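You operate a simulated robot arm through the tools that you are given. There is no shell and no other tool. Be economical: measure what you need, move in short steps, check, and stop when the job is done.

The job below is to be done with a simulated two-armed robot. You get a single attempt, and the scene is never put back.

## Task
On the press side of the long table, fold the striped cloth in half.

Only the result counts: the job must be done as asked and must still hold three seconds after the hand-in. Knocking over, shifting, dropping, spilling or breaking anything else fails it. Flat cloth is picked up by pressing the open fingertips on it (5 to 10 N) and closing them slowly along it; thin cloth reads only 2 to 8 mm in the jaws.

## Robot
Two 7-joint arms with two-finger parallel grippers on one trunk, on a base that drives. Base frame: it is fixed to the floor where the robot stands at the start and does not move with it; the origin is under the middle of the robot, x ahead of it, y to its left, z up. Readings come in mm, degrees, newtons and seconds.
The left shoulder is at the start at [70, 134, 1101], the right one opposite. Places, roughly: press side of the long table [500, 0, 800]. Payload 1.57 kg a hand.
The TCP of each hand is the grasp point between the finger pads, 30 mm short of the fingertips. In the tool frame z runs along the fingers and y along their closing line. The gripper opens to 80 mm. The fingers are 17 mm wide and 12 mm thick; the gripper's body (40 by 82 mm) begins 80 mm behind the TCP.
Orientation is that of the tool frame in the base frame, as a unit quaternion [w, x, y, z]. With the fingers straight down and closing along the base's y, the tool's x points along the base's -x, its y along +y and its z along -z.

## Interface
- The arms move only by the tool arm_command. It takes "left_moves", "right_moves" or both (then of equal length, played together; a hand with none holds still); each is a list of rows, each a list of 7 numbers: the shift along the base's x, y, z in mm, then the turn, a rotation vector about the base's x, y, z in degrees, then the finger opening in mm, from 0 to 80. In form: [[dx, dy, dz, ax, ay, az, grip], ...]. A call has 1 to 20 rows; each row is the pose to reach, as a shift and turn from the pose commanded when the call began. Rows are played at 5 a second. More than 50 mm and 8.6 degrees between two rows, or a gripper value outside its range, and nothing of the call is played. Where a pose cannot be reached the arm comes as near as it can. A force on the tool above 40 N (or 10 N above the force at the start of the call, whichever is more), or a blocked arm, ends the call early, and 0.2 s more pass. Each finger travels about 153 mm/s and halts on what it meets, pressing with about 33 N; the grip force reading is that of the motor and also rises with nothing between the fingers. The clock runs only during rows and for 0.2 s after the last one: add rows that repeat a pose to give the fingers time. It gives the time, the measured TCP pose, the force on the tool (base axes), the opening and the grip force at its end, in the units of the frame above (readings bear some noise).
- Cameras (640 x 400 px; columns grow to the right, rows downward): "scene" is now at [129.2, -11.1, 1310.4]; the picture's right is [-0.14, -0.99, 0.00], its down [-0.73, 0.10, -0.67] and it looks along [0.67, -0.09, -0.74] (base axes); focal length 293 px, centre (320, 200). "left" rides on the left gripper at [72, 7, -122] in its tool frame; the picture's right is [-0.09, 1.00, 0.00], its down [-0.84, -0.08, -0.54] and it looks along [-0.54, -0.05, 0.84] (tool axes); focal length 238 px, centre (320, 200). "right" rides on the right gripper at [72, -7, -122] in its tool frame; the picture's right is [0.09, 1.00, 0.00], its down [-0.84, 0.08, -0.54] and it looks along [-0.54, 0.05, 0.84] (tool axes); focal length 238 px, centre (320, 200). There is no depth. A picture from a camera that has moved, and an enlarged one, comes with that camera's place and axes in the base frame and with its lens.
- camera(camera): a new picture of that camera. No time passes.
- move_column(by): slides the trunk up (or, below 0, down) by that many mm; the arms and the scene camera ride with it, the base frame stays. It gives what a move gives, with no picture.
- drive_base(legs): drives the robot by 1 to 6 legs, each [ahead, left, turn to the left] in mm, mm and degrees, along the robot's own axes; the way and the turn of a leg run together, so that a leg with both is an arc; at most 1500 mm and 180 degrees a leg. The arms and the cameras ride along, it lands a little off, and it stops where it bumps. It gives what a move gives.
- turn_head(pan, tilt): turns the head with the scene camera to pan (to the left, within 86 degrees either way) and tilt (down, from -29 to 69), counted from straight ahead of the robot. It gives what a move gives.
- zoom(camera, box): a new picture of the part [left, top, right, bottom] of that camera's present view, enlarged. No time passes.
- close_job(): hands the job in; it is judged then, once.

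Go step by step. Nothing tells you exact positions but the pictures and the camera data: compare them with the known pose of the tool, close in by small moves and look again before you grip or let go. The budget is 120 turns and 100 pictures, counting those below and the enlarged ones. Unless the task says otherwise, let go and move clear before handing in, and close with one line.

The tools are called after "Call:" by a JSON object that holds its "method" and its "body". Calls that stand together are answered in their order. arm_command: Moves the arms, as the interface text tells. Its arguments: {"type":"object","properties":{"left_moves":{"type":"array"},"right_moves":{"type":"array"}},"required":[]} The other tools are called the same way: move_column (by) slides the trunk up or down; drive_base (legs) drives the base; turn_head (pan, tilt) turns the head that bears the scene camera; camera (camera) takes a picture; zoom (camera, box) takes an enlarged picture of a part of a camera's view; close_job () hands the job in.

At the start:

```text
time: 0.0
left_tool_pos: [535.0, 166.4, 1019.2]
left_orientation: [-0.001, -0.001, 1.0, 0.0]
left_contact_force: [0.2, 0.9, 0.0]
left_width: 80.2
left_grasp_force: 0.1
right_tool_pos: [425.7, -143.5, 1027.7]
right_orientation: [0.0, 0.0, 1.0, 0.0]
right_contact_force: [-0.8, -0.2, 0.4]
right_width: 79.9
right_grasp_force: 0.0
trunk travel left (down, up): [-675.0, 265.0]
robot x, y, heading: [1.4, 2.1, -0.3]
head pan, tilt: [-8.0, 47.8]
```

scene: 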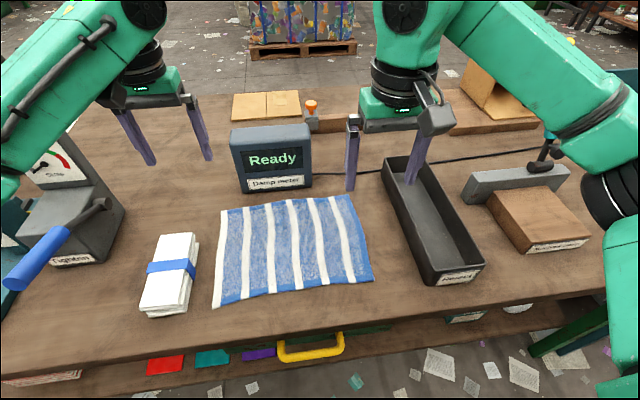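
right: 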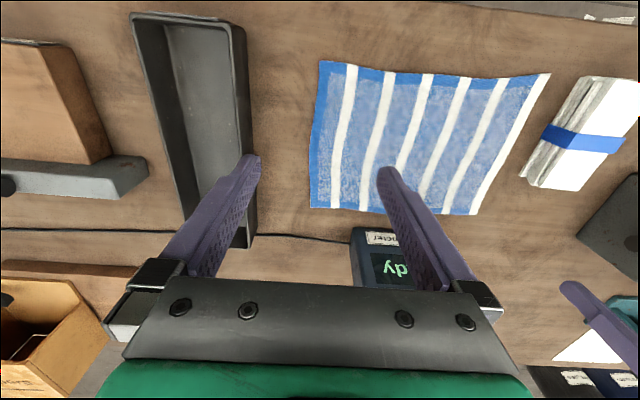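
left: 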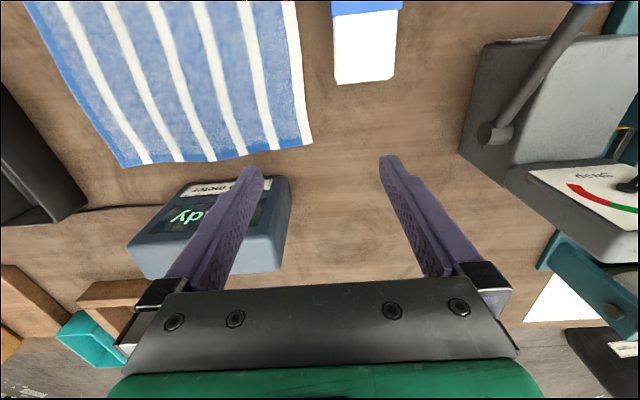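

I see the cloth lying with its stripes along x, at about x 390–640, y −160 to 160. I plan to fold the near edge over onto the far edge with both hands, so I'll first bring the hands above the near corners and look.

Call:
{"method": "arm_command", "body": {"left_moves": [[-27, -5, -28, 0, 0, 0, 60], [-54, -10, -56, 0, 0, 0, 40], [-81, -15, -84, 0, 0, 0, 40], [-108, -20, -112, 0, 0, 0, 40], [-135, -26, -139, 0, 0, 0, 40]], "right_moves": [[-4, 1, -30, 0, 0, 0, 60], [-8, 2, -60, 0, 0, 0, 40], [-12, 3, -90, 0, 0, 0, 40], [-16, 4, -120, 0, 0, 0, 40], [-20, 4, -148, 0, 0, 0, 40]]}}

Call:
{"method": "camera", "body": {"camera": "scene"}}

Call:
{"method": "camera", "body": {"camera": "left"}}

Call:
{"method": "camera", "body": {"camera": "right"}}

```text
time: 1.2
left_tool_pos: [399.2, 142.9, 880.1]
left_orientation: [0.0, -0.001, 1.0, 0.001]
left_contact_force: [-0.2, 0.3, 0.8]
left_width: 39.7
left_grasp_force: 0.1
right_tool_pos: [405.7, -140.3, 881.4]
right_orientation: [0.001, 0.0, 1.0, -0.001]
right_contact_force: [-0.2, 0.2, 0.1]
right_width: 40.1
right_grasp_force: 0.0
trunk travel left (down, up): [-675.0, 265.0]
robot x, y, heading: [1.3, -1.8, 0.0]
head pan, tilt: [-8.0, 47.8]
```

```text
96 pictures are left
camera scene: at [128.5, -11.2, 1310.5], right [-0.14, -0.99, 0.0], down [-0.73, 0.1, -0.67], along [0.67, -0.09, -0.74], focal length 293 px, centre (320, 200)
```

scene: 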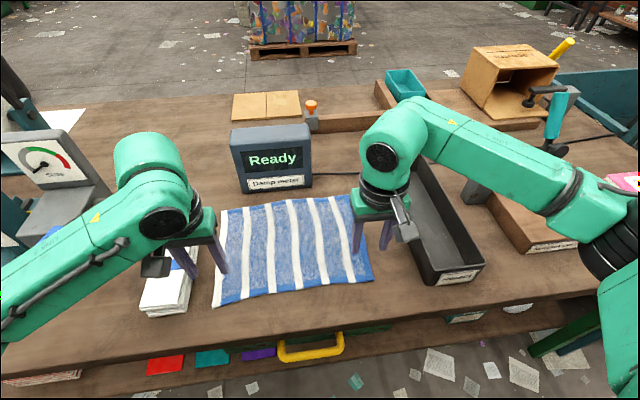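

```text
95 pictures are left
camera left: at [328.5, 149.8, 1002.9], right [0.09, 1.0, 0.0], down [0.84, -0.08, 0.54], along [0.54, -0.05, -0.84], focal length 238 px, centre (320, 200)
```

left: 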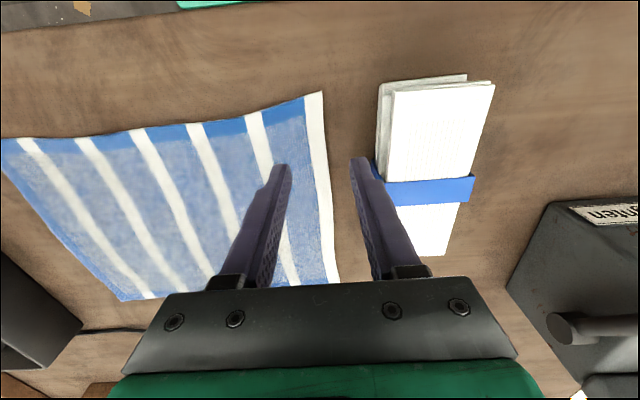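

```text
94 pictures are left
camera right: at [332.0, -146.8, 1003.6], right [-0.09, 1.0, 0.0], down [0.84, 0.08, 0.54], along [0.54, 0.05, -0.84], focal length 238 px, centre (320, 200)
```

right: 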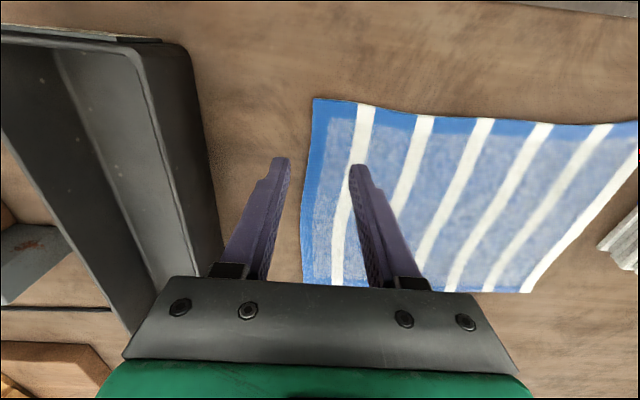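

Comparing the views puts the surface nearer z≈785, with the cloth at about x 363–608, y ±150. I'll move over the near corners, go a little lower, and look again.

Call:
{"method": "arm_command", "body": {"left_moves": [[-14, -10, -20, 0, 0, 0, 26], [-28, -19, -42, 0, 0, 0, 26]], "right_moves": [[-14, 8, -20, 0, 0, 0, 26], [-28, 16, -42, 0, 0, 0, 26]]}}

Call:
{"method": "camera", "body": {"camera": "left"}}

Call:
{"method": "camera", "body": {"camera": "right"}}

Call:
{"method": "zoom", "body": {"camera": "scene", "box": [140, 170, 460, 370]}}

```text
time: 1.8
left_tool_pos: [370.9, 122.6, 838.2]
left_orientation: [0.0, -0.001, 1.0, 0.0]
left_contact_force: [0.7, 0.2, 0.3]
left_width: 26.2
left_grasp_force: 0.0
right_tool_pos: [377.3, -124.9, 837.2]
right_orientation: [0.0, 0.001, 1.0, 0.0]
right_contact_force: [-0.1, 0.6, 0.4]
right_width: 25.7
right_grasp_force: 0.0
trunk travel left (down, up): [-675.0, 265.0]
robot x, y, heading: [-0.9, -0.4, -0.2]
head pan, tilt: [-8.0, 47.8]
```

```text
93 pictures are left
camera left: at [301.2, 129.4, 960.6], right [0.09, 1.0, 0.0], down [0.84, -0.08, 0.54], along [0.54, -0.05, -0.84], focal length 238 px, centre (320, 200)
```

left: 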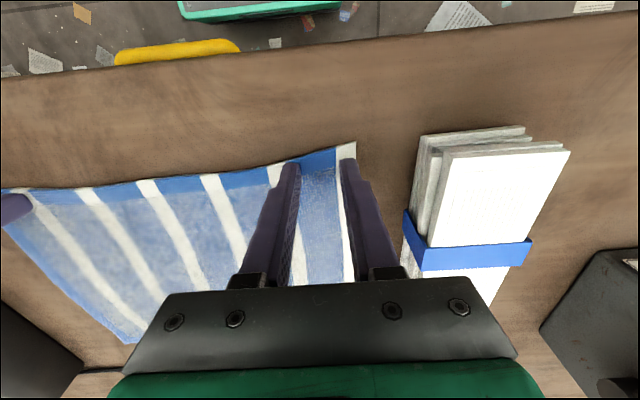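

```text
92 pictures are left
camera right: at [302.8, -130.4, 960.6], right [-0.09, 1.0, 0.0], down [0.84, 0.08, 0.54], along [0.54, 0.05, -0.84], focal length 238 px, centre (320, 200)
```

right: 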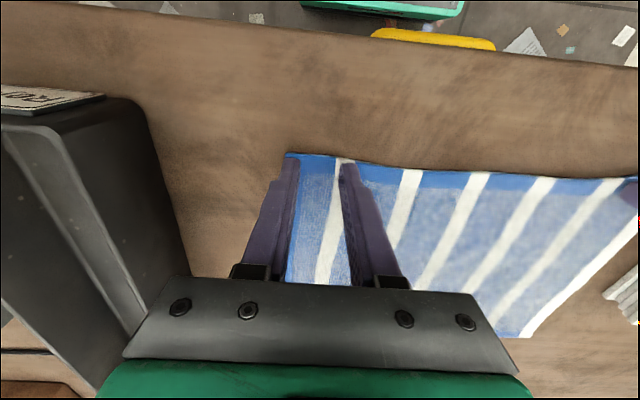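

```text
2.00 times, centred on (300, 270) of scene
camera zoom: at [128.8, -11.2, 1310.5], right [-0.14, -0.99, 0.0], down [-0.73, 0.1, -0.67], along [0.67, -0.09, -0.74], focal length 585 px, centre (360, 60)
```

zoom: 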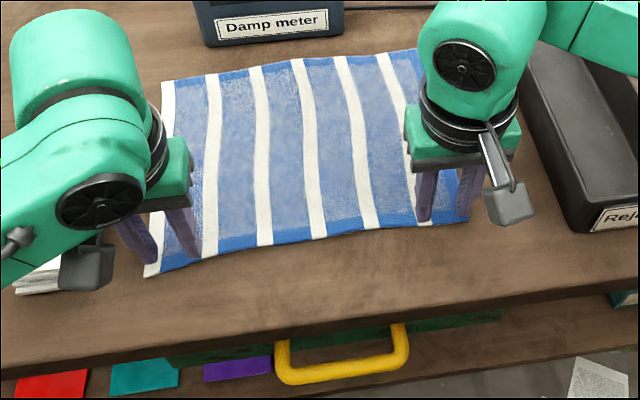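

The hands sit just above the corners. I'll shift slightly inward and go down in small steps until I feel the cloth.

Call:
{"method": "arm_command", "body": {"left_moves": [[4, -4, -4, 0, 0, 0, 26], [4, -4, -10, 0, 0, 0, 26], [4, -4, -15, 0, 0, 0, 26], [4, -4, -19, 0, 0, 0, 26]], "right_moves": [[7, 3, -4, 0, 0, 0, 26], [7, 3, -10, 0, 0, 0, 26], [7, 3, -15, 0, 0, 0, 26], [7, 3, -19, 0, 0, 0, 26]]}}

Call:
{"method": "camera", "body": {"camera": "left"}}

Call:
{"method": "camera", "body": {"camera": "right"}}

```text
time: 2.5
left_tool_pos: [375.4, 116.7, 833.0]
left_orientation: [0.012, 0.0, 1.0, -0.001]
left_contact_force: [-3.0, 2.3, 19.3]
left_width: 25.5
left_grasp_force: 0.0
right_tool_pos: [384.6, -120.1, 832.8]
right_orientation: [0.008, 0.001, 1.0, 0.003]
right_contact_force: [-4.5, -1.6, 21.2]
right_width: 25.9
right_grasp_force: 0.0
trunk travel left (down, up): [-675.0, 265.0]
robot x, y, heading: [-2.5, -1.3, 0.0]
head pan, tilt: [-8.0, 47.8]
stopped in row 3 (right hand): the force on the tool passed its limit (the readings are from after the stop); the commanded pose is now the measured one
```

```text
90 pictures are left
camera left: at [302.3, 125.5, 953.5], right [0.09, 1.0, 0.0], down [0.82, -0.07, 0.56], along [0.56, -0.05, -0.83], focal length 238 px, centre (320, 200)
```

left: 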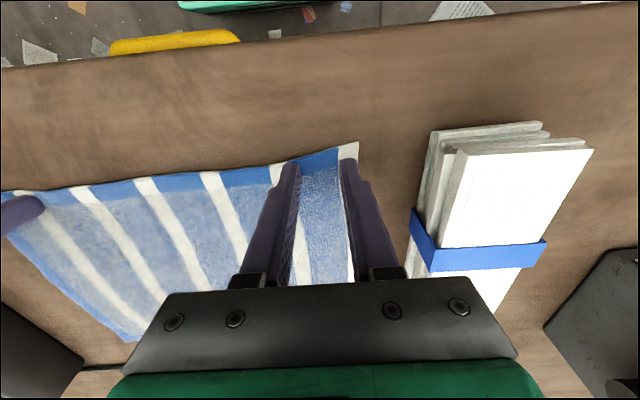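

```text
89 pictures are left
camera right: at [307.2, -127.2, 954.2], right [-0.09, 1.0, 0.0], down [0.83, 0.07, 0.56], along [0.56, 0.05, -0.83], focal length 238 px, centre (320, 200)
```

right: 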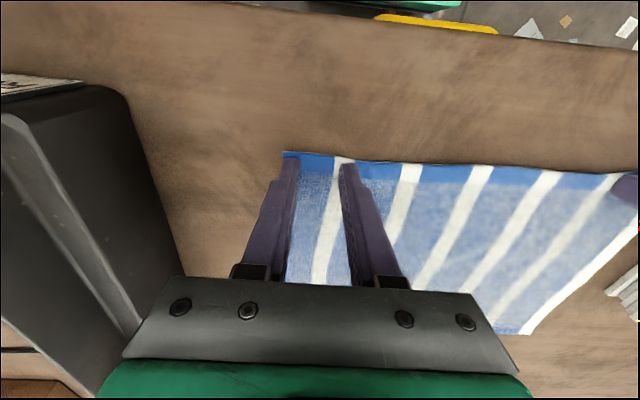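

Contact came at TCP z≈833 (surface about 802), with the fingertips just inside the near edge. I'll ease the pressure down to 5–10 N.

Call:
{"method": "arm_command", "body": {"left_moves": [[0, 0, 0.6, 0, 0, 0, 26], [0, 0, 0.6, 0, 0, 0, 26]], "right_moves": [[0, 0, 0.6, 0, 0, 0, 26], [0, 0, 0.6, 0, 0, 0, 26]]}}

```text
time: 3.1
left_tool_pos: [376.2, 118.1, 831.8]
left_orientation: [0.01, -0.002, 1.0, -0.001]
left_contact_force: [-0.5, -0.1, 23.7]
left_width: 25.7
left_grasp_force: 0.1
right_tool_pos: [383.4, -118.2, 833.2]
right_orientation: [0.01, 0.001, 1.0, 0.003]
right_contact_force: [-1.7, 0.1, 27.0]
right_width: 25.7
right_grasp_force: 0.0
trunk travel left (down, up): [-675.0, 265.0]
robot x, y, heading: [2.4, -2.8, 0.2]
head pan, tilt: [-8.0, 47.8]
```

Call:
{"method": "arm_command", "body": {"left_moves": [[0, 0, 1.5, 0, 0, 0, 26], [0, 0, 3, 0, 0, 0, 26], [0, 0, 3, 0, 0, 0, 26]], "right_moves": [[0, 0, 1.5, 0, 0, 0, 26], [0, 0, 3, 0, 0, 0, 26], [0, 0, 3, 0, 0, 0, 26]]}}

```text
time: 4.0
left_tool_pos: [375.9, 118.5, 832.6]
left_orientation: [0.006, -0.001, 1.0, 0.0]
left_contact_force: [-0.5, -1.1, 15.9]
left_width: 26.3
left_grasp_force: 0.1
right_tool_pos: [385.0, -119.2, 832.9]
right_orientation: [0.007, 0.002, 1.0, 0.001]
right_contact_force: [-3.3, -0.2, 11.0]
right_width: 26.0
right_grasp_force: 0.1
trunk travel left (down, up): [-675.0, 265.0]
robot x, y, heading: [3.4, 0.1, -0.0]
head pan, tilt: [-8.0, 47.8]
```

The fingers press a little more than needed, so I'll ease up about 1.5 mm and close them slowly.

Call:
{"method": "arm_command", "body": {"left_moves": [[0, 0, 2, 0, 0, 0, 26], [0, 0, 2, 0, 0, 0, 26], [0, 0, 2, 0, 0, 0, 23], [0, 0, 2, 0, 0, 0, 20], [0, 0, 2, 0, 0, 0, 17], [0, 0, 2, 0, 0, 0, 14], [0, 0, 2, 0, 0, 0, 11], [0, 0, 2, 0, 0, 0, 8], [0, 0, 2, 0, 0, 0, 5], [0, 0, 2, 0, 0, 0, 2], [0, 0, 2, 0, 0, 0, 0], [0, 0, 2, 0, 0, 0, 0]], "right_moves": [[0, 0, 1, 0, 0, 0, 26], [0, 0, 1, 0, 0, 0, 26], [0, 0, 1, 0, 0, 0, 23], [0, 0, 1, 0, 0, 0, 20], [0, 0, 1, 0, 0, 0, 17], [0, 0, 1, 0, 0, 0, 14], [0, 0, 1, 0, 0, 0, 11], [0, 0, 1, 0, 0, 0, 8], [0, 0, 1, 0, 0, 0, 5], [0, 0, 1, 0, 0, 0, 2], [0, 0, 1, 0, 0, 0, 0], [0, 0, 1, 0, 0, 0, 0]]}}

Call:
{"method": "camera", "body": {"camera": "left"}}

Call:
{"method": "camera", "body": {"camera": "right"}}

```text
time: 6.5
left_tool_pos: [378.0, 117.4, 833.5]
left_orientation: [0.006, 0.0, 1.0, -0.002]
left_contact_force: [0.3, -12.2, 3.7]
left_width: 3.9
left_grasp_force: 24.6
right_tool_pos: [386.9, -119.0, 833.5]
right_orientation: [0.006, 0.0, 1.0, 0.002]
right_contact_force: [-0.8, 12.1, 5.1]
right_width: 3.9
right_grasp_force: 24.7
trunk travel left (down, up): [-675.0, 265.0]
robot x, y, heading: [-0.5, -4.3, 0.0]
head pan, tilt: [-8.0, 47.8]
```

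```text
88 pictures are left
camera left: at [305.7, 125.0, 955.7], right [0.09, 1.0, 0.0], down [0.83, -0.07, 0.55], along [0.55, -0.05, -0.83], focal length 238 px, centre (320, 200)
```

left: 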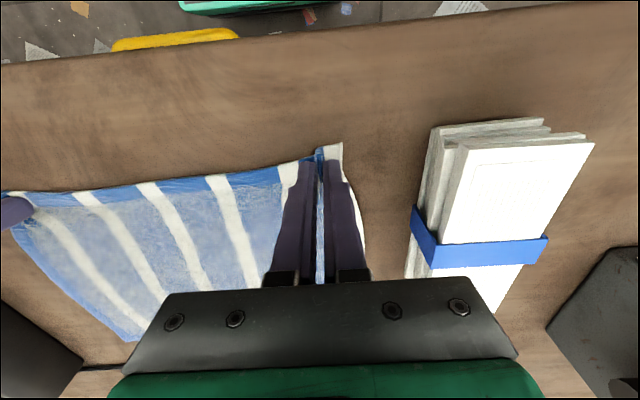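

```text
87 pictures are left
camera right: at [311.1, -126.8, 955.6], right [-0.09, 1.0, 0.0], down [0.83, 0.07, 0.55], along [0.55, 0.05, -0.83], focal length 238 px, centre (320, 200)
```

right: 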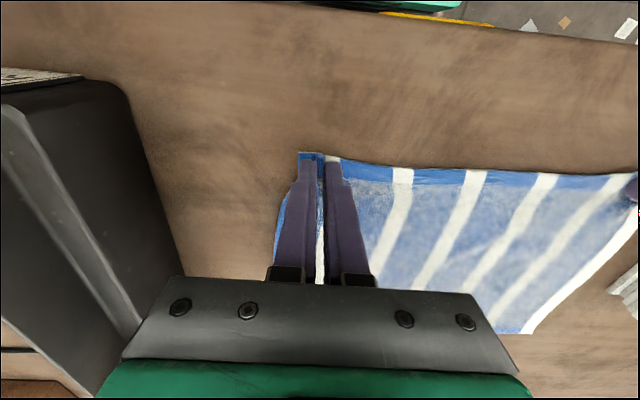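

Both corners are pinched (3.9 mm) with some sideways tension. I'll lift the edge along an arc toward the far side, easing inward a few mm, and stop part way to look.

Call:
{"method": "arm_command", "body": {"left_moves": [[0, -2, 6, 0, 0, 0, 0], [2, -4, 17, 0, 0, 0, 0], [6, -4, 34, 0, 0, 0, 0], [14, -4, 49, 0, 0, 0, 0], [24, -4, 63, 0, 0, 0, 0], [37, -4, 75, 0, 0, 0, 0], [52, -4, 85, 0, 0, 0, 0], [68, -4, 92, 0, 0, 0, 0], [85, -4, 97, 0, 0, 0, 0], [103, -4, 98, 0, 0, 0, 0], [120, -4, 97, 0, 0, 0, 0], [138, -4, 92, 0, 0, 0, 0], [154, -4, 85, 0, 0, 0, 0], [154, -4, 85, 0, 0, 0, 0]], "right_moves": [[0, 2, 6, 0, 0, 0, 0], [2, 4, 17, 0, 0, 0, 0], [6, 4, 34, 0, 0, 0, 0], [14, 4, 49, 0, 0, 0, 0], [24, 4, 63, 0, 0, 0, 0], [37, 4, 75, 0, 0, 0, 0], [52, 4, 85, 0, 0, 0, 0], [68, 4, 92, 0, 0, 0, 0], [85, 4, 97, 0, 0, 0, 0], [103, 4, 98, 0, 0, 0, 0], [120, 4, 97, 0, 0, 0, 0], [138, 4, 92, 0, 0, 0, 0], [154, 4, 85, 0, 0, 0, 0], [154, 4, 85, 0, 0, 0, 0]]}}

Call:
{"method": "camera", "body": {"camera": "scene"}}

Call:
{"method": "camera", "body": {"camera": "left"}}

Call:
{"method": "camera", "body": {"camera": "right"}}

```text
time: 9.6
left_tool_pos: [532.3, 115.0, 919.0]
left_orientation: [0.006, -0.002, 1.0, -0.001]
left_contact_force: [0.4, -3.2, 0.7]
left_width: 3.7
left_grasp_force: 24.6
right_tool_pos: [540.9, -115.7, 918.9]
right_orientation: [0.006, 0.002, 1.0, 0.001]
right_contact_force: [0.5, 2.8, 0.3]
right_width: 3.4
right_grasp_force: 24.7
trunk travel left (down, up): [-675.0, 265.0]
robot x, y, heading: [-3.1, -0.1, 0.2]
head pan, tilt: [-8.0, 47.8]
```

```text
86 pictures are left
camera scene: at [128.6, -11.1, 1310.5], right [-0.14, -0.99, 0.0], down [-0.73, 0.1, -0.67], along [0.67, -0.09, -0.74], focal length 293 px, centre (320, 200)
```

scene: 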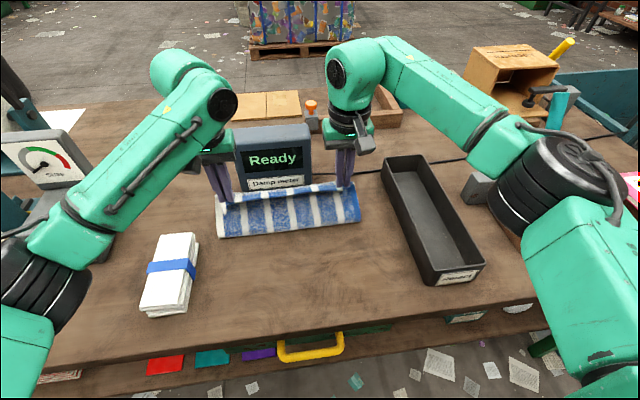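

```text
85 pictures are left
camera left: at [459.3, 121.0, 1041.1], right [0.09, 1.0, 0.0], down [0.83, -0.07, 0.55], along [0.55, -0.05, -0.83], focal length 238 px, centre (320, 200)
```

left: 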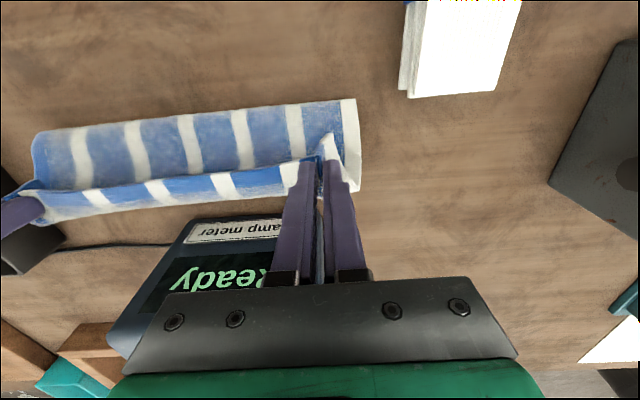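

```text
84 pictures are left
camera right: at [465.4, -123.1, 1040.0], right [-0.09, 1.0, 0.0], down [0.83, 0.07, 0.55], along [0.55, 0.05, -0.83], focal length 238 px, centre (320, 200)
```

right: 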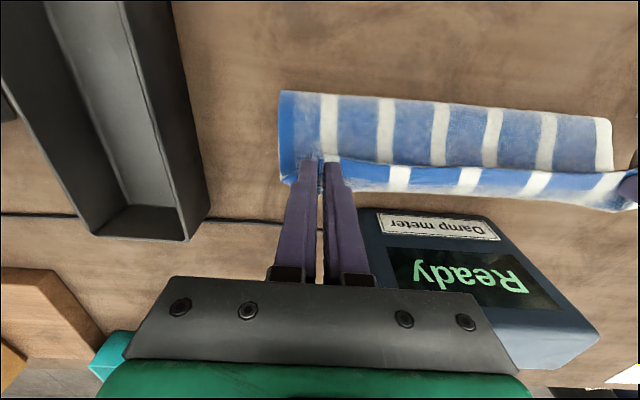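

The cloth is folding well and the hands have clearance from the meter. I'll continue the arc down to just above the far edge and look before releasing.

Call:
{"method": "arm_command", "body": {"left_moves": [[14, 0, -11, 0, 0, 0, 0], [26, 0, -24, 0, 0, 0, 0], [38, 0, -40, 0, 0, 0, 0], [46, 0, -54, 0, 0, 0, 0], [51, 0, -66, 0, 0, 0, 0], [53, 0, -74, 0, 0, 0, 0], [53, 0, -74, 0, 0, 0, 0]], "right_moves": [[14, 0, -11, 0, 0, 0, 0], [26, 0, -24, 0, 0, 0, 0], [38, 0, -40, 0, 0, 0, 0], [46, 0, -54, 0, 0, 0, 0], [51, 0, -66, 0, 0, 0, 0], [53, 0, -74, 0, 0, 0, 0], [53, 0, -74, 0, 0, 0, 0]]}}

Call:
{"method": "zoom", "body": {"camera": "scene", "box": [180, 130, 420, 280]}}

Call:
{"method": "camera", "body": {"camera": "left"}}

Call:
{"method": "camera", "body": {"camera": "right"}}

```text
time: 11.2
left_tool_pos: [585.7, 113.8, 845.2]
left_orientation: [0.007, -0.003, 1.0, -0.001]
left_contact_force: [0.2, -3.9, 1.4]
left_width: 3.8
left_grasp_force: 24.5
right_tool_pos: [594.9, -116.1, 843.9]
right_orientation: [0.006, 0.0, 1.0, 0.002]
right_contact_force: [0.1, 2.4, 0.4]
right_width: 3.8
right_grasp_force: 25.3
trunk travel left (down, up): [-675.0, 265.0]
robot x, y, heading: [-0.6, 1.0, 0.1]
head pan, tilt: [-8.0, 47.8]
```

```text
2.67 times, centred on (300, 205) of scene
camera zoom: at [128.9, -11.3, 1310.4], right [-0.14, -0.99, 0.0], down [-0.73, 0.1, -0.67], along [0.67, -0.09, -0.74], focal length 780 px, centre (373, 187)
```

zoom: 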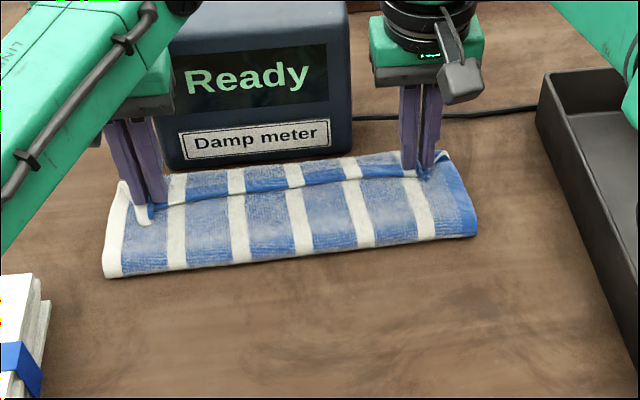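

```text
82 pictures are left
camera left: at [514.0, 121.1, 966.6], right [0.09, 1.0, 0.0], down [0.83, -0.07, 0.55], along [0.55, -0.05, -0.83], focal length 238 px, centre (320, 200)
```

left: 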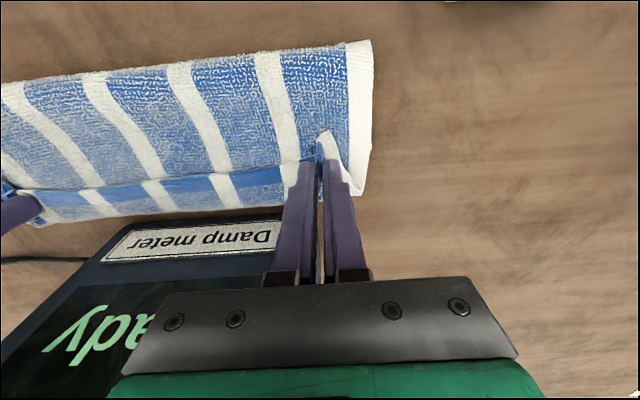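

```text
81 pictures are left
camera right: at [518.7, -122.7, 966.5], right [-0.09, 1.0, 0.0], down [0.83, 0.07, 0.55], along [0.55, 0.05, -0.83], focal length 238 px, centre (320, 200)
```

right: 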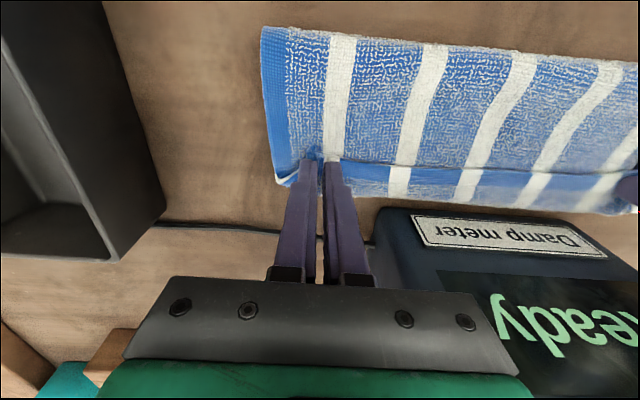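

The edge is near the far side, but the bottom layer seems to have slid about 20–30 mm forward. I'll zoom in to see where the top edge lies relative to the bottom edge.

Call:
{"method": "zoom", "body": {"camera": "left", "box": [0, 100, 400, 250]}}

Call:
{"method": "zoom", "body": {"camera": "right", "box": [240, 80, 640, 230]}}

Call:
{"method": "zoom", "body": {"camera": "scene", "box": [210, 180, 370, 240]}}

```text
1.60 times, centred on (200, 175) of left
camera zoom: at [514.0, 121.1, 966.6], right [0.09, 1.0, 0.0], down [0.83, -0.07, 0.55], along [0.55, -0.05, -0.83], focal length 381 px, centre (512, 240)
```

zoom: 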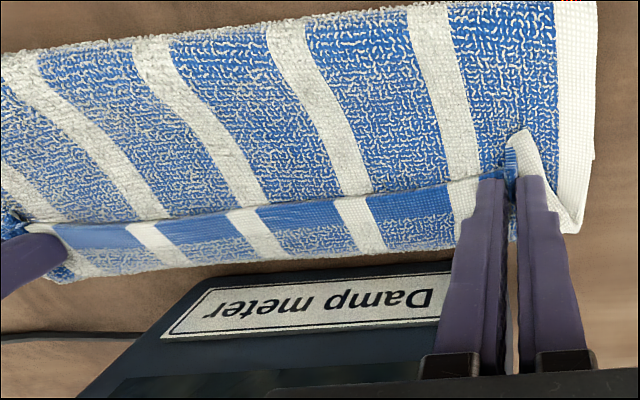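

```text
1.60 times, centred on (440, 155) of right
camera zoom: at [518.7, -122.7, 966.5], right [-0.09, 1.0, 0.0], down [0.83, 0.07, 0.55], along [0.55, 0.05, -0.83], focal length 381 px, centre (128, 272)
```

zoom: 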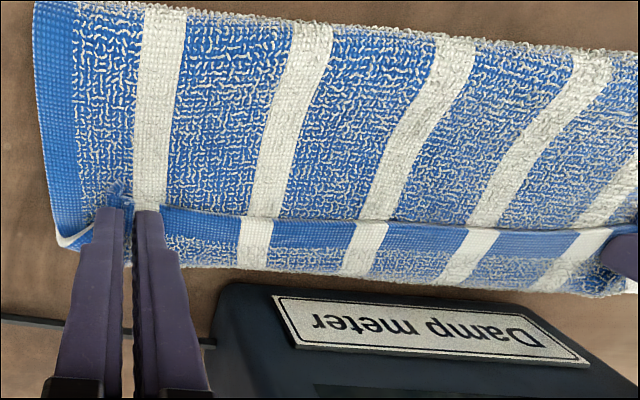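

```text
4.00 times, centred on (290, 210) of scene
camera zoom: at [128.9, -11.3, 1310.4], right [-0.14, -0.99, 0.0], down [-0.73, 0.1, -0.67], along [0.67, -0.09, -0.74], focal length 1170 px, centre (440, 160)
```

zoom: 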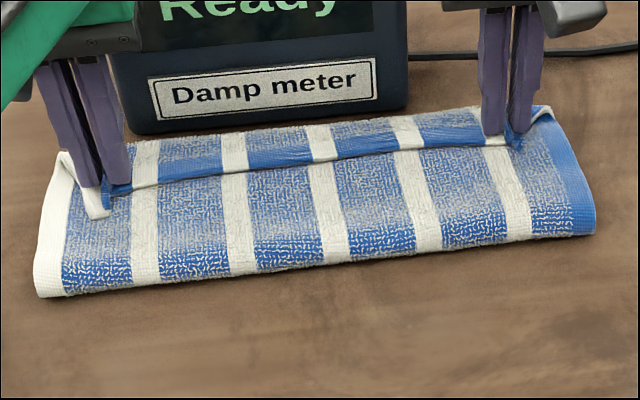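

The edge strip sits in the vertical fingers doubled back on itself, so releasing here would leave a curl. The bottom layer hasn't moved. I'll retrace the arc, lay the edge flat again, and regrip it by closing across the edge, so the strip stands up and can be laid over properly.

Call:
{"method": "arm_command", "body": {"left_moves": [[-7, 0, 20, 0, 0, 0, 0], [-15, 0, 34, 0, 0, 0, 0], [-27, 0, 50, 0, 0, 0, 0], [-40, 0, 64, 0, 0, 0, 0], [-53, 0, 74, 0, 0, 0, 0], [-69, 0, 81, 0, 0, 0, 0], [-87, 0, 86, 0, 0, 0, 0], [-104, 0, 87, 0, 0, 0, 0], [-122, 0, 86, 0, 0, 0, 0], [-139, 0, 81, 0, 0, 0, 0], [-155, 0, 74, 0, 0, 0, 0], [-170, 0, 64, 0, 0, 0, 0], [-183, 0, 52, 0, 0, 0, 0], [-193, 0, 38, 0, 0, 0, 0], [-201, 0, 23, 0, 0, 0, 0], [-206, 0, 8, 0, 0, 0, 0], [-208, 2, -3, 0, 0, 0, 0], [-208, 3, -9, 0, 0, 0, 0], [-208, 3, -9, 0, 0, 0, 0]], "right_moves": [[-7, 0, 20, 0, 0, 0, 0], [-15, 0, 34, 0, 0, 0, 0], [-27, 0, 50, 0, 0, 0, 0], [-40, 0, 64, 0, 0, 0, 0], [-53, 0, 74, 0, 0, 0, 0], [-69, 0, 81, 0, 0, 0, 0], [-87, 0, 86, 0, 0, 0, 0], [-104, 0, 87, 0, 0, 0, 0], [-122, 0, 86, 0, 0, 0, 0], [-139, 0, 81, 0, 0, 0, 0], [-155, 0, 74, 0, 0, 0, 0], [-170, 0, 64, 0, 0, 0, 0], [-183, 0, 52, 0, 0, 0, 0], [-193, 0, 38, 0, 0, 0, 0], [-201, 0, 23, 0, 0, 0, 0], [-206, 0, 8, 0, 0, 0, 0], [-208, -2, -3, 0, 0, 0, 0], [-208, -3, -9, 0, 0, 0, 0], [-208, -3, -9, 0, 0, 0, 0]]}}

Call:
{"method": "camera", "body": {"camera": "scene"}}

Call:
{"method": "camera", "body": {"camera": "left"}}

```text
time: 15.2
left_tool_pos: [376.5, 117.4, 834.4]
left_orientation: [0.006, -0.001, 1.0, -0.001]
left_contact_force: [0.3, -8.4, 0.0]
left_width: 3.9
left_grasp_force: 24.5
right_tool_pos: [387.3, -116.6, 836.0]
right_orientation: [0.005, -0.001, 1.0, 0.002]
right_contact_force: [-1.0, 9.8, 2.8]
right_width: 4.0
right_grasp_force: 24.5
trunk travel left (down, up): [-675.0, 265.0]
robot x, y, heading: [0.3, 1.1, -0.0]
head pan, tilt: [-8.0, 47.8]
```

```text
77 pictures are left
camera scene: at [128.8, -10.9, 1310.5], right [-0.14, -0.99, 0.0], down [-0.73, 0.1, -0.67], along [0.67, -0.09, -0.74], focal length 293 px, centre (320, 200)
```

scene: 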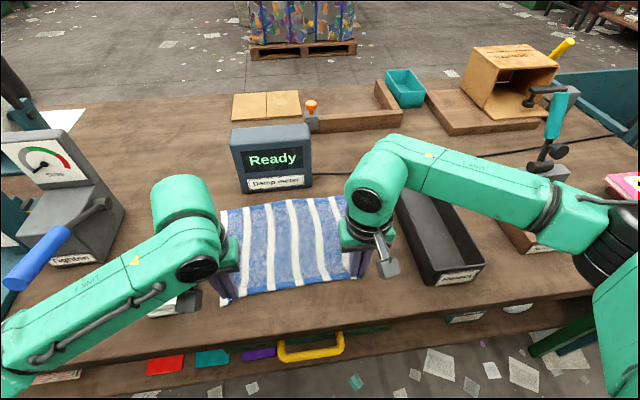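

```text
76 pictures are left
camera left: at [304.7, 124.6, 957.2], right [0.09, 1.0, 0.0], down [0.83, -0.07, 0.55], along [0.55, -0.05, -0.83], focal length 238 px, centre (320, 200)
```

left: 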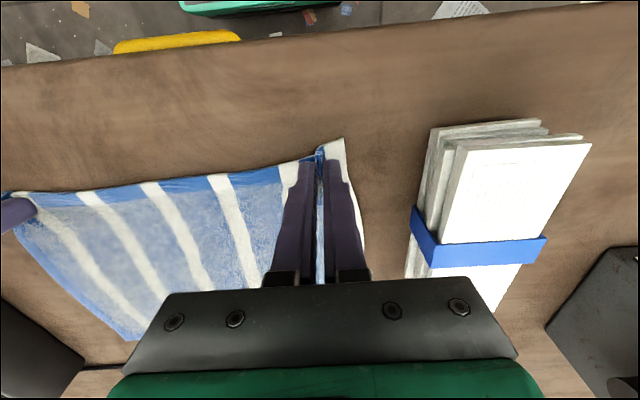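

The cloth is back flat. I'll open the fingers slowly so they spread it, then lift.

Call:
{"method": "arm_command", "body": {"left_moves": [[0, 0, 0, 0, 0, 0, 8], [0, 0, 0, 0, 0, 0, 14], [0, 0, 0, 0, 0, 0, 20], [0, 0, 0, 0, 0, 0, 26], [0, 0, 0, 0, 0, 0, 30], [0, 0, 6, 0, 0, 0, 30], [0, 0, 30, 0, 0, 0, 30], [0, 0, 65, 0, 0, 0, 30], [0, 0, 100, 0, 0, 0, 30]], "right_moves": [[0, 0, 0, 0, 0, 0, 8], [0, 0, 0, 0, 0, 0, 14], [0, 0, 0, 0, 0, 0, 20], [0, 0, 0, 0, 0, 0, 26], [0, 0, 0, 0, 0, 0, 30], [0, 0, 6, 0, 0, 0, 30], [0, 0, 30, 0, 0, 0, 30], [0, 0, 65, 0, 0, 0, 30], [0, 0, 100, 0, 0, 0, 30]]}}

Call:
{"method": "camera", "body": {"camera": "left"}}

Call:
{"method": "camera", "body": {"camera": "right"}}

```text
time: 17.1
left_tool_pos: [376.1, 119.4, 938.2]
left_orientation: [0.006, -0.001, 1.0, -0.002]
left_contact_force: [0.4, -0.1, -0.3]
left_width: 30.1
left_grasp_force: 0.1
right_tool_pos: [387.7, -120.7, 936.7]
right_orientation: [0.005, 0.001, 1.0, 0.002]
right_contact_force: [0.1, -0.8, 0.2]
right_width: 30.0
right_grasp_force: 0.0
trunk travel left (down, up): [-675.0, 265.0]
robot x, y, heading: [0.5, 0.8, -0.3]
head pan, tilt: [-8.0, 47.8]
```

```text
75 pictures are left
camera left: at [304.6, 126.1, 1059.1], right [0.09, 1.0, 0.0], down [0.83, -0.07, 0.55], along [0.55, -0.05, -0.83], focal length 238 px, centre (320, 200)
```

left: 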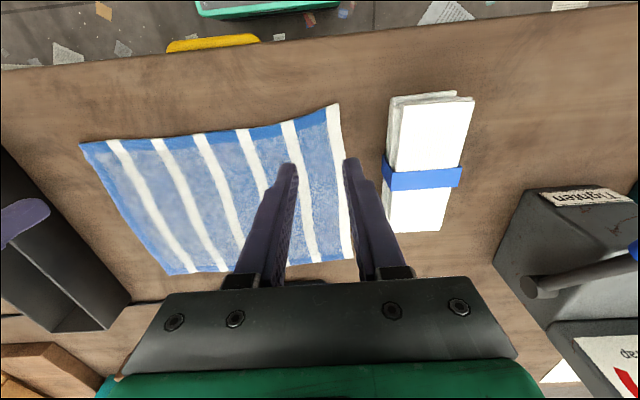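

```text
74 pictures are left
camera right: at [312.4, -127.0, 1058.5], right [-0.09, 1.0, 0.0], down [0.83, 0.07, 0.55], along [0.55, 0.05, -0.83], focal length 238 px, centre (320, 200)
```

right: 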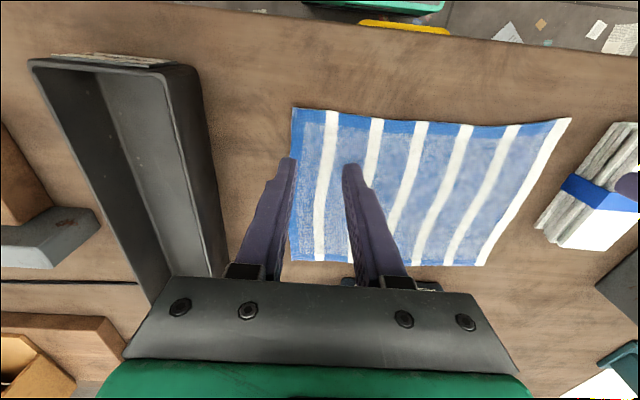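

The cloth relaxed flat again: near edge at about (364, 120) to (370, −120), far edge at about (585, 156) to (601, −147). I'll yaw both hands 90° (cameras outward) so they close along x, and look.

Call:
{"method": "arm_command", "body": {"left_moves": [[0, 1, 0, 0, 0, -8.2, 24], [-1, 2, 0, 0, 0, -16.4, 24], [-1, 3, 0, 0, 0, -24.6, 24], [-2, 4, 0, 0, 0, -32.8, 24], [-2, 5, 0, 0, 0, -41, 24], [-3, 5, 0, 0, 0, -49.2, 24], [-3, 5, 0, 0, 0, -57.4, 24], [-4, 5, 0, 0, 0, -65.6, 24], [-4, 5, 0, 0, 0, -73.8, 24], [-5, 5, 0, 0, 0, -82, 24], [-5, 5, 0, 0, 0, -90, 24], [-5, 5, -30, 0, 0, -90, 24], [-5, 5, -55, 0, 0, -90, 24]], "right_moves": [[-1, -1, 0, 0, 0, 8.2, 24], [-2, -2, 0, 0, 0, 16.4, 24], [-3, -3, 0, 0, 0, 24.6, 24], [-4, -4, 0, 0, 0, 32.8, 24], [-5, -4, 0, 0, 0, 41, 24], [-6, -4, 0, 0, 0, 49.2, 24], [-7, -4, 0, 0, 0, 57.4, 24], [-8, -4, 0, 0, 0, 65.6, 24], [-9, -4, 0, 0, 0, 73.8, 24], [-10, -4, 0, 0, 0, 82, 24], [-11, -4, 0, 0, 0, 90, 24], [-11, -4, -30, 0, 0, 90, 24], [-11, -4, -55, 0, 0, 90, 24]]}}

Call:
{"method": "camera", "body": {"camera": "left"}}

Call:
{"method": "camera", "body": {"camera": "right"}}

Call:
{"method": "camera", "body": {"camera": "scene"}}

```text
time: 19.9
left_tool_pos: [372.0, 124.7, 881.1]
left_orientation: [0.005, 0.706, 0.708, -0.005]
left_contact_force: [-0.1, 1.4, -1.0]
left_width: 24.2
left_grasp_force: 0.1
right_tool_pos: [229.6, -33.3, 913.0]
right_orientation: [0.013, -0.706, 0.708, -0.005]
right_contact_force: [-0.2, 0.9, -0.7]
right_width: 23.9
right_grasp_force: 0.0
right hand out of reach, approached as far as the arm can: row 7, 8, 9, 10, 11, 12, 13
trunk travel left (down, up): [-675.0, 265.0]
robot x, y, heading: [1.9, 2.4, 0.1]
head pan, tilt: [-8.0, 47.8]
```

```text
73 pictures are left
camera left: at [379.8, 198.6, 1002.5], right [1.0, -0.09, 0.0], down [-0.08, -0.83, 0.55], along [-0.05, -0.55, -0.83], focal length 238 px, centre (320, 200)
```

left: 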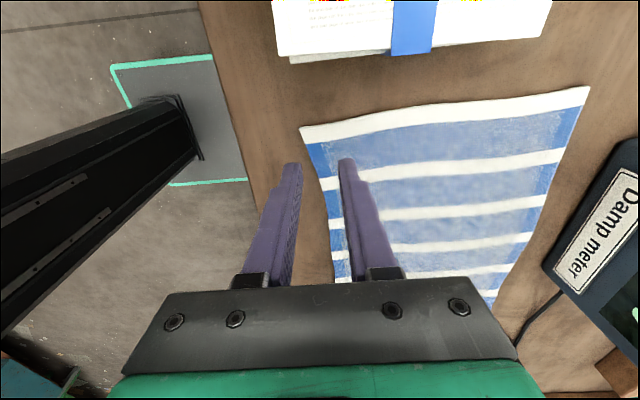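

```text
72 pictures are left
camera right: at [231.1, -107.3, 1035.4], right [-1.0, -0.09, -0.02], down [-0.09, 0.83, 0.55], along [-0.03, 0.55, -0.84], focal length 238 px, centre (320, 200)
```

right: 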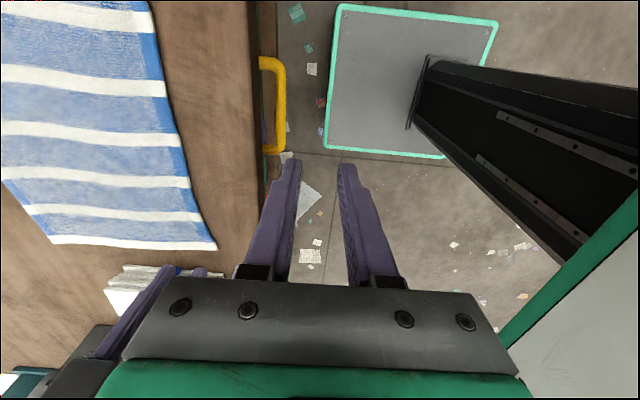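

```text
71 pictures are left
camera scene: at [128.8, -8.6, 1310.5], right [-0.14, -0.99, 0.0], down [-0.73, 0.1, -0.67], along [0.67, -0.1, -0.74], focal length 293 px, centre (320, 200)
```

scene: 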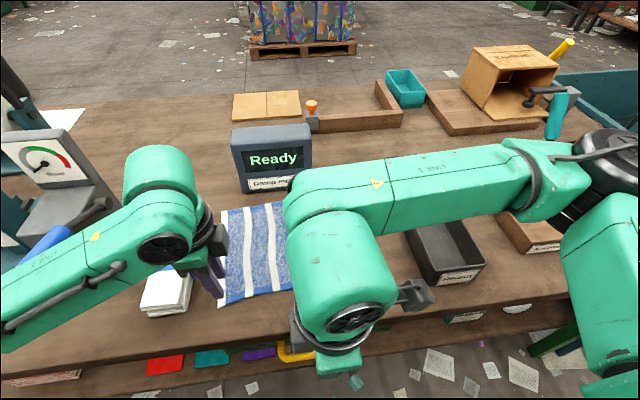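

The left hand yawed fine, but the right could not reach that yaw and drifted toward the robot. I'll turn the right hand back, raising it a little.

Call:
{"method": "arm_command", "body": {"right_moves": [[0, 0, 30, 0, 0, -8, 24], [0, 0, 50, 0, 0, -16, 24], [0, 0, 55, 0, 0, -24, 24], [0, 0, 55, 0, 0, -32, 24], [0, 0, 55, 0, 0, -40, 24]]}}

Call:
{"method": "camera", "body": {"camera": "scene"}}

```text
time: 21.1
left_tool_pos: [371.7, 122.7, 881.0]
left_orientation: [0.004, 0.706, 0.708, -0.005]
left_contact_force: [0.1, 0.4, -0.7]
left_width: 24.0
left_grasp_force: 0.1
right_tool_pos: [229.6, -31.9, 967.2]
right_orientation: [0.004, -0.42, 0.907, 0.004]
right_contact_force: [0.4, 0.0, 0.0]
right_width: 23.9
right_grasp_force: 0.2
trunk travel left (down, up): [-675.0, 265.0]
robot x, y, heading: [-2.9, 0.4, -0.1]
head pan, tilt: [-8.0, 47.8]
```

```text
70 pictures are left
camera scene: at [129.3, -10.7, 1310.4], right [-0.14, -0.99, 0.0], down [-0.73, 0.1, -0.67], along [0.67, -0.09, -0.74], focal length 293 px, centre (320, 200)
```

scene: 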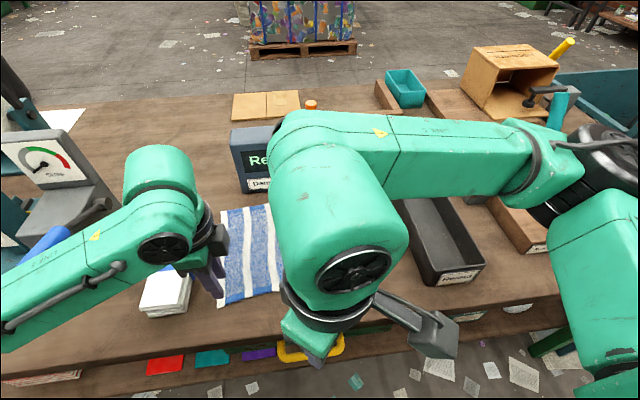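

The pose now starts from where the hand is. I'll bring it back over its corner while finishing the un-yaw.

Call:
{"method": "arm_command", "body": {"right_moves": [[20, -12, 0, 0, 0, -8, 24], [45, -27, 0, 0, 0, -16, 24], [70, -42, 0, 0, 0, -24, 24], [95, -57, 0, 0, 0, -32, 24], [125, -72, 0, 0, 0, -40, 24], [148, -90, 0, 0, 0, -48, 24], [148, -90, 0, 0, 0, -50, 24]]}}

```text
time: 22.8
left_tool_pos: [372.5, 123.1, 882.8]
left_orientation: [0.004, 0.706, 0.708, -0.005]
left_contact_force: [0.3, 0.0, -0.4]
left_width: 24.2
left_grasp_force: 0.1
right_tool_pos: [378.2, -120.8, 967.7]
right_orientation: [0.005, 0.002, 1.0, 0.003]
right_contact_force: [-0.8, -0.1, 0.1]
right_width: 24.1
right_grasp_force: 0.1
trunk travel left (down, up): [-675.0, 265.0]
robot x, y, heading: [0.4, 7.1, 0.1]
head pan, tilt: [-8.0, 47.8]
```

The right hand is back in place. Now I'll yaw it the other way.

Call:
{"method": "arm_command", "body": {"right_moves": [[0, -1, 0, 0, 0, -8.2, 24], [0, -2, 0, 0, 0, -16.4, 24], [0, -3, 0, 0, 0, -24.6, 24], [0, -4, 0, 0, 0, -32.8, 24], [0, -4, 0, 0, 0, -41, 24], [0, -4, 0, 0, 0, -49.2, 24], [0, -4, 0, 0, 0, -57.4, 24], [0, -4, 0, 0, 0, -65.6, 24], [0, -4, 0, 0, 0, -73.8, 24], [0, -4, 0, 0, 0, -82, 24], [0, -4, 0, 0, 0, -90, 24]]}}

Call:
{"method": "camera", "body": {"camera": "right"}}

```text
time: 25.1
left_tool_pos: [372.0, 122.9, 880.9]
left_orientation: [0.004, 0.706, 0.709, -0.005]
left_contact_force: [-0.5, 0.3, -0.1]
left_width: 24.1
left_grasp_force: 0.0
right_tool_pos: [378.3, -122.8, 968.3]
right_orientation: [0.005, 0.709, 0.705, -0.003]
right_contact_force: [-0.3, -1.0, -0.2]
right_width: 23.7
right_grasp_force: 0.0
trunk travel left (down, up): [-675.0, 265.0]
robot x, y, heading: [1.2, -0.8, 0.2]
head pan, tilt: [-8.0, 47.8]
```

```text
69 pictures are left
camera right: at [368.4, -50.7, 1089.6], right [1.0, 0.09, 0.0], down [0.07, -0.83, 0.55], along [0.05, -0.55, -0.83], focal length 238 px, centre (320, 200)
```

right: 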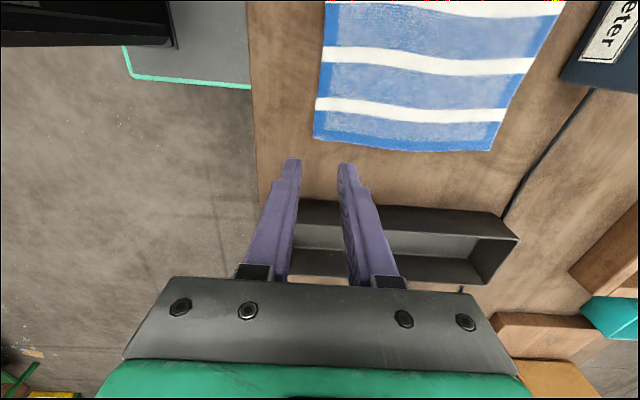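

Both hands now close along x. Before gripping I'll test in the air that both can reach the far edge in this orientation.

Call:
{"method": "arm_command", "body": {"left_moves": [[30, 0, 10, 0, 0, 0, 24], [60, 0, 20, 0, 0, 0, 24], [90, 0, 20, 0, 0, 0, 24], [120, 0, 10, 0, 0, 0, 24], [150, 0, 0, 0, 0, 0, 24], [180, 0, -10, 0, 0, 0, 24], [205, 0, -15, 0, 0, 0, 24], [225, 0, -15, 0, 0, 0, 24]], "right_moves": [[30, 0, -10, 0, 0, 0, 24], [60, 0, -20, 0, 0, 0, 24], [90, 0, -40, 0, 0, 0, 24], [120, 0, -60, 0, 0, 0, 24], [150, 0, -80, 0, 0, 0, 24], [180, 0, -95, 0, 0, 0, 24], [205, 0, -103, 0, 0, 0, 24], [225, 0, -103, 0, 0, 0, 24]]}}

Call:
{"method": "camera", "body": {"camera": "left"}}

Call:
{"method": "camera", "body": {"camera": "right"}}

```text
time: 26.9
left_tool_pos: [585.2, 124.9, 868.0]
left_orientation: [-0.002, 0.708, 0.706, -0.008]
left_contact_force: [-0.1, 0.4, 0.1]
left_width: 24.0
left_grasp_force: 0.1
right_tool_pos: [596.7, -121.8, 866.4]
right_orientation: [0.008, 0.704, 0.71, -0.001]
right_contact_force: [0.1, -0.2, 0.2]
right_width: 23.8
right_grasp_force: 0.0
trunk travel left (down, up): [-675.0, 265.0]
robot x, y, heading: [2.8, 0.3, 0.0]
head pan, tilt: [-8.0, 47.8]
stopped in row 8 (left hand): the force on the tool passed its limit (the readings are from after the stop); the commanded pose is now the measured one
```

```text
68 pictures are left
camera left: at [595.6, 198.2, 989.2], right [1.0, -0.09, -0.01], down [-0.07, -0.83, 0.55], along [-0.06, -0.55, -0.83], focal length 238 px, centre (320, 200)
```

left: 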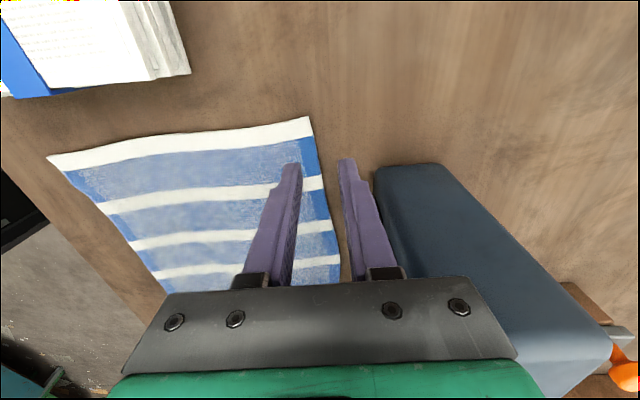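

```text
67 pictures are left
camera right: at [586.6, -48.0, 988.5], right [0.99, 0.1, 0.01], down [0.08, -0.83, 0.55], along [0.06, -0.55, -0.83], focal length 238 px, centre (320, 200)
```

right: 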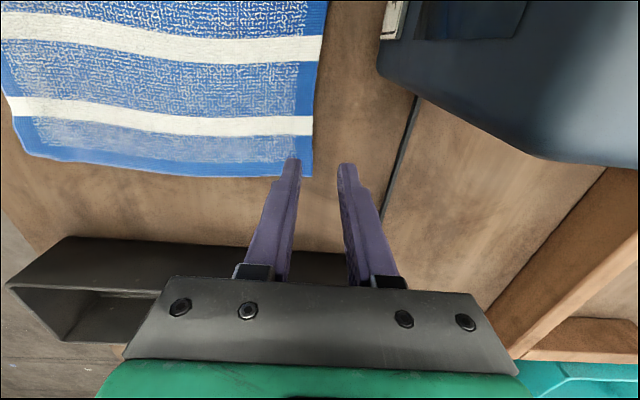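

The left hand touched the meter at the end of that sweep. I'll back off at once and check whether the meter moved.

Call:
{"method": "arm_command", "body": {"left_moves": [[-20, 2, 5, 0, 0, 0, 24], [-60, 2, 15, 0, 0, 0, 24], [-100, 2, 25, 0, 0, 0, 24], [-140, 2, 25, 0, 0, 0, 24], [-180, 2, 25, 0, 0, 0, 24], [-212, 2, 15, 0, 0, 0, 24]], "right_moves": [[-20, 0, 5, 0, 0, 0, 24], [-60, 0, 15, 0, 0, 0, 24], [-100, 0, 25, 0, 0, 0, 24], [-140, 0, 25, 0, 0, 0, 24], [-180, 0, 25, 0, 0, 0, 24], [-217, 0, 15, 0, 0, 0, 24]]}}

Call:
{"method": "camera", "body": {"camera": "scene"}}

Call:
{"method": "zoom", "body": {"camera": "scene", "box": [200, 80, 360, 180]}}

```text
time: 28.3
left_tool_pos: [375.5, 126.8, 883.8]
left_orientation: [-0.003, 0.708, 0.706, -0.009]
left_contact_force: [0.3, -0.6, 0.4]
left_width: 24.0
left_grasp_force: 0.1
right_tool_pos: [381.1, -122.4, 881.9]
right_orientation: [0.007, 0.706, 0.708, 0.0]
right_contact_force: [0.3, 0.2, -0.4]
right_width: 23.8
right_grasp_force: 0.0
trunk travel left (down, up): [-675.0, 265.0]
robot x, y, heading: [1.2, 0.0, -0.2]
head pan, tilt: [-8.0, 47.8]
```

```text
66 pictures are left
camera scene: at [127.4, -10.9, 1310.6], right [-0.14, -0.99, 0.0], down [-0.73, 0.1, -0.67], along [0.67, -0.09, -0.74], focal length 293 px, centre (320, 200)
```

scene: 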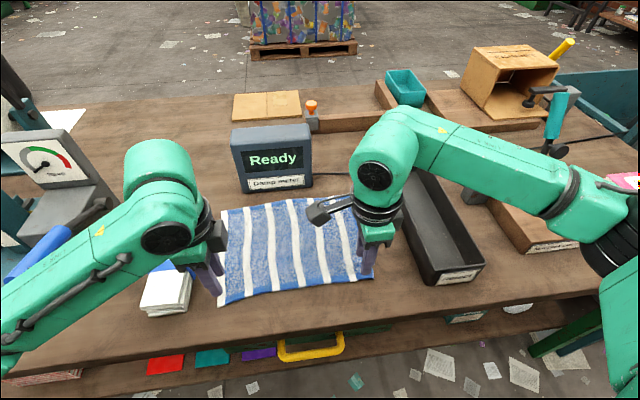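

```text
4.00 times, centred on (280, 130) of scene
camera zoom: at [127.4, -10.9, 1310.6], right [-0.14, -0.99, 0.0], down [-0.73, 0.1, -0.67], along [0.67, -0.09, -0.74], focal length 1170 px, centre (480, 480)
```

zoom: 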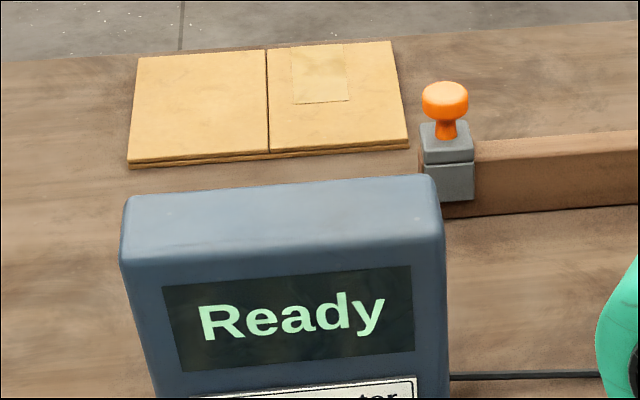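

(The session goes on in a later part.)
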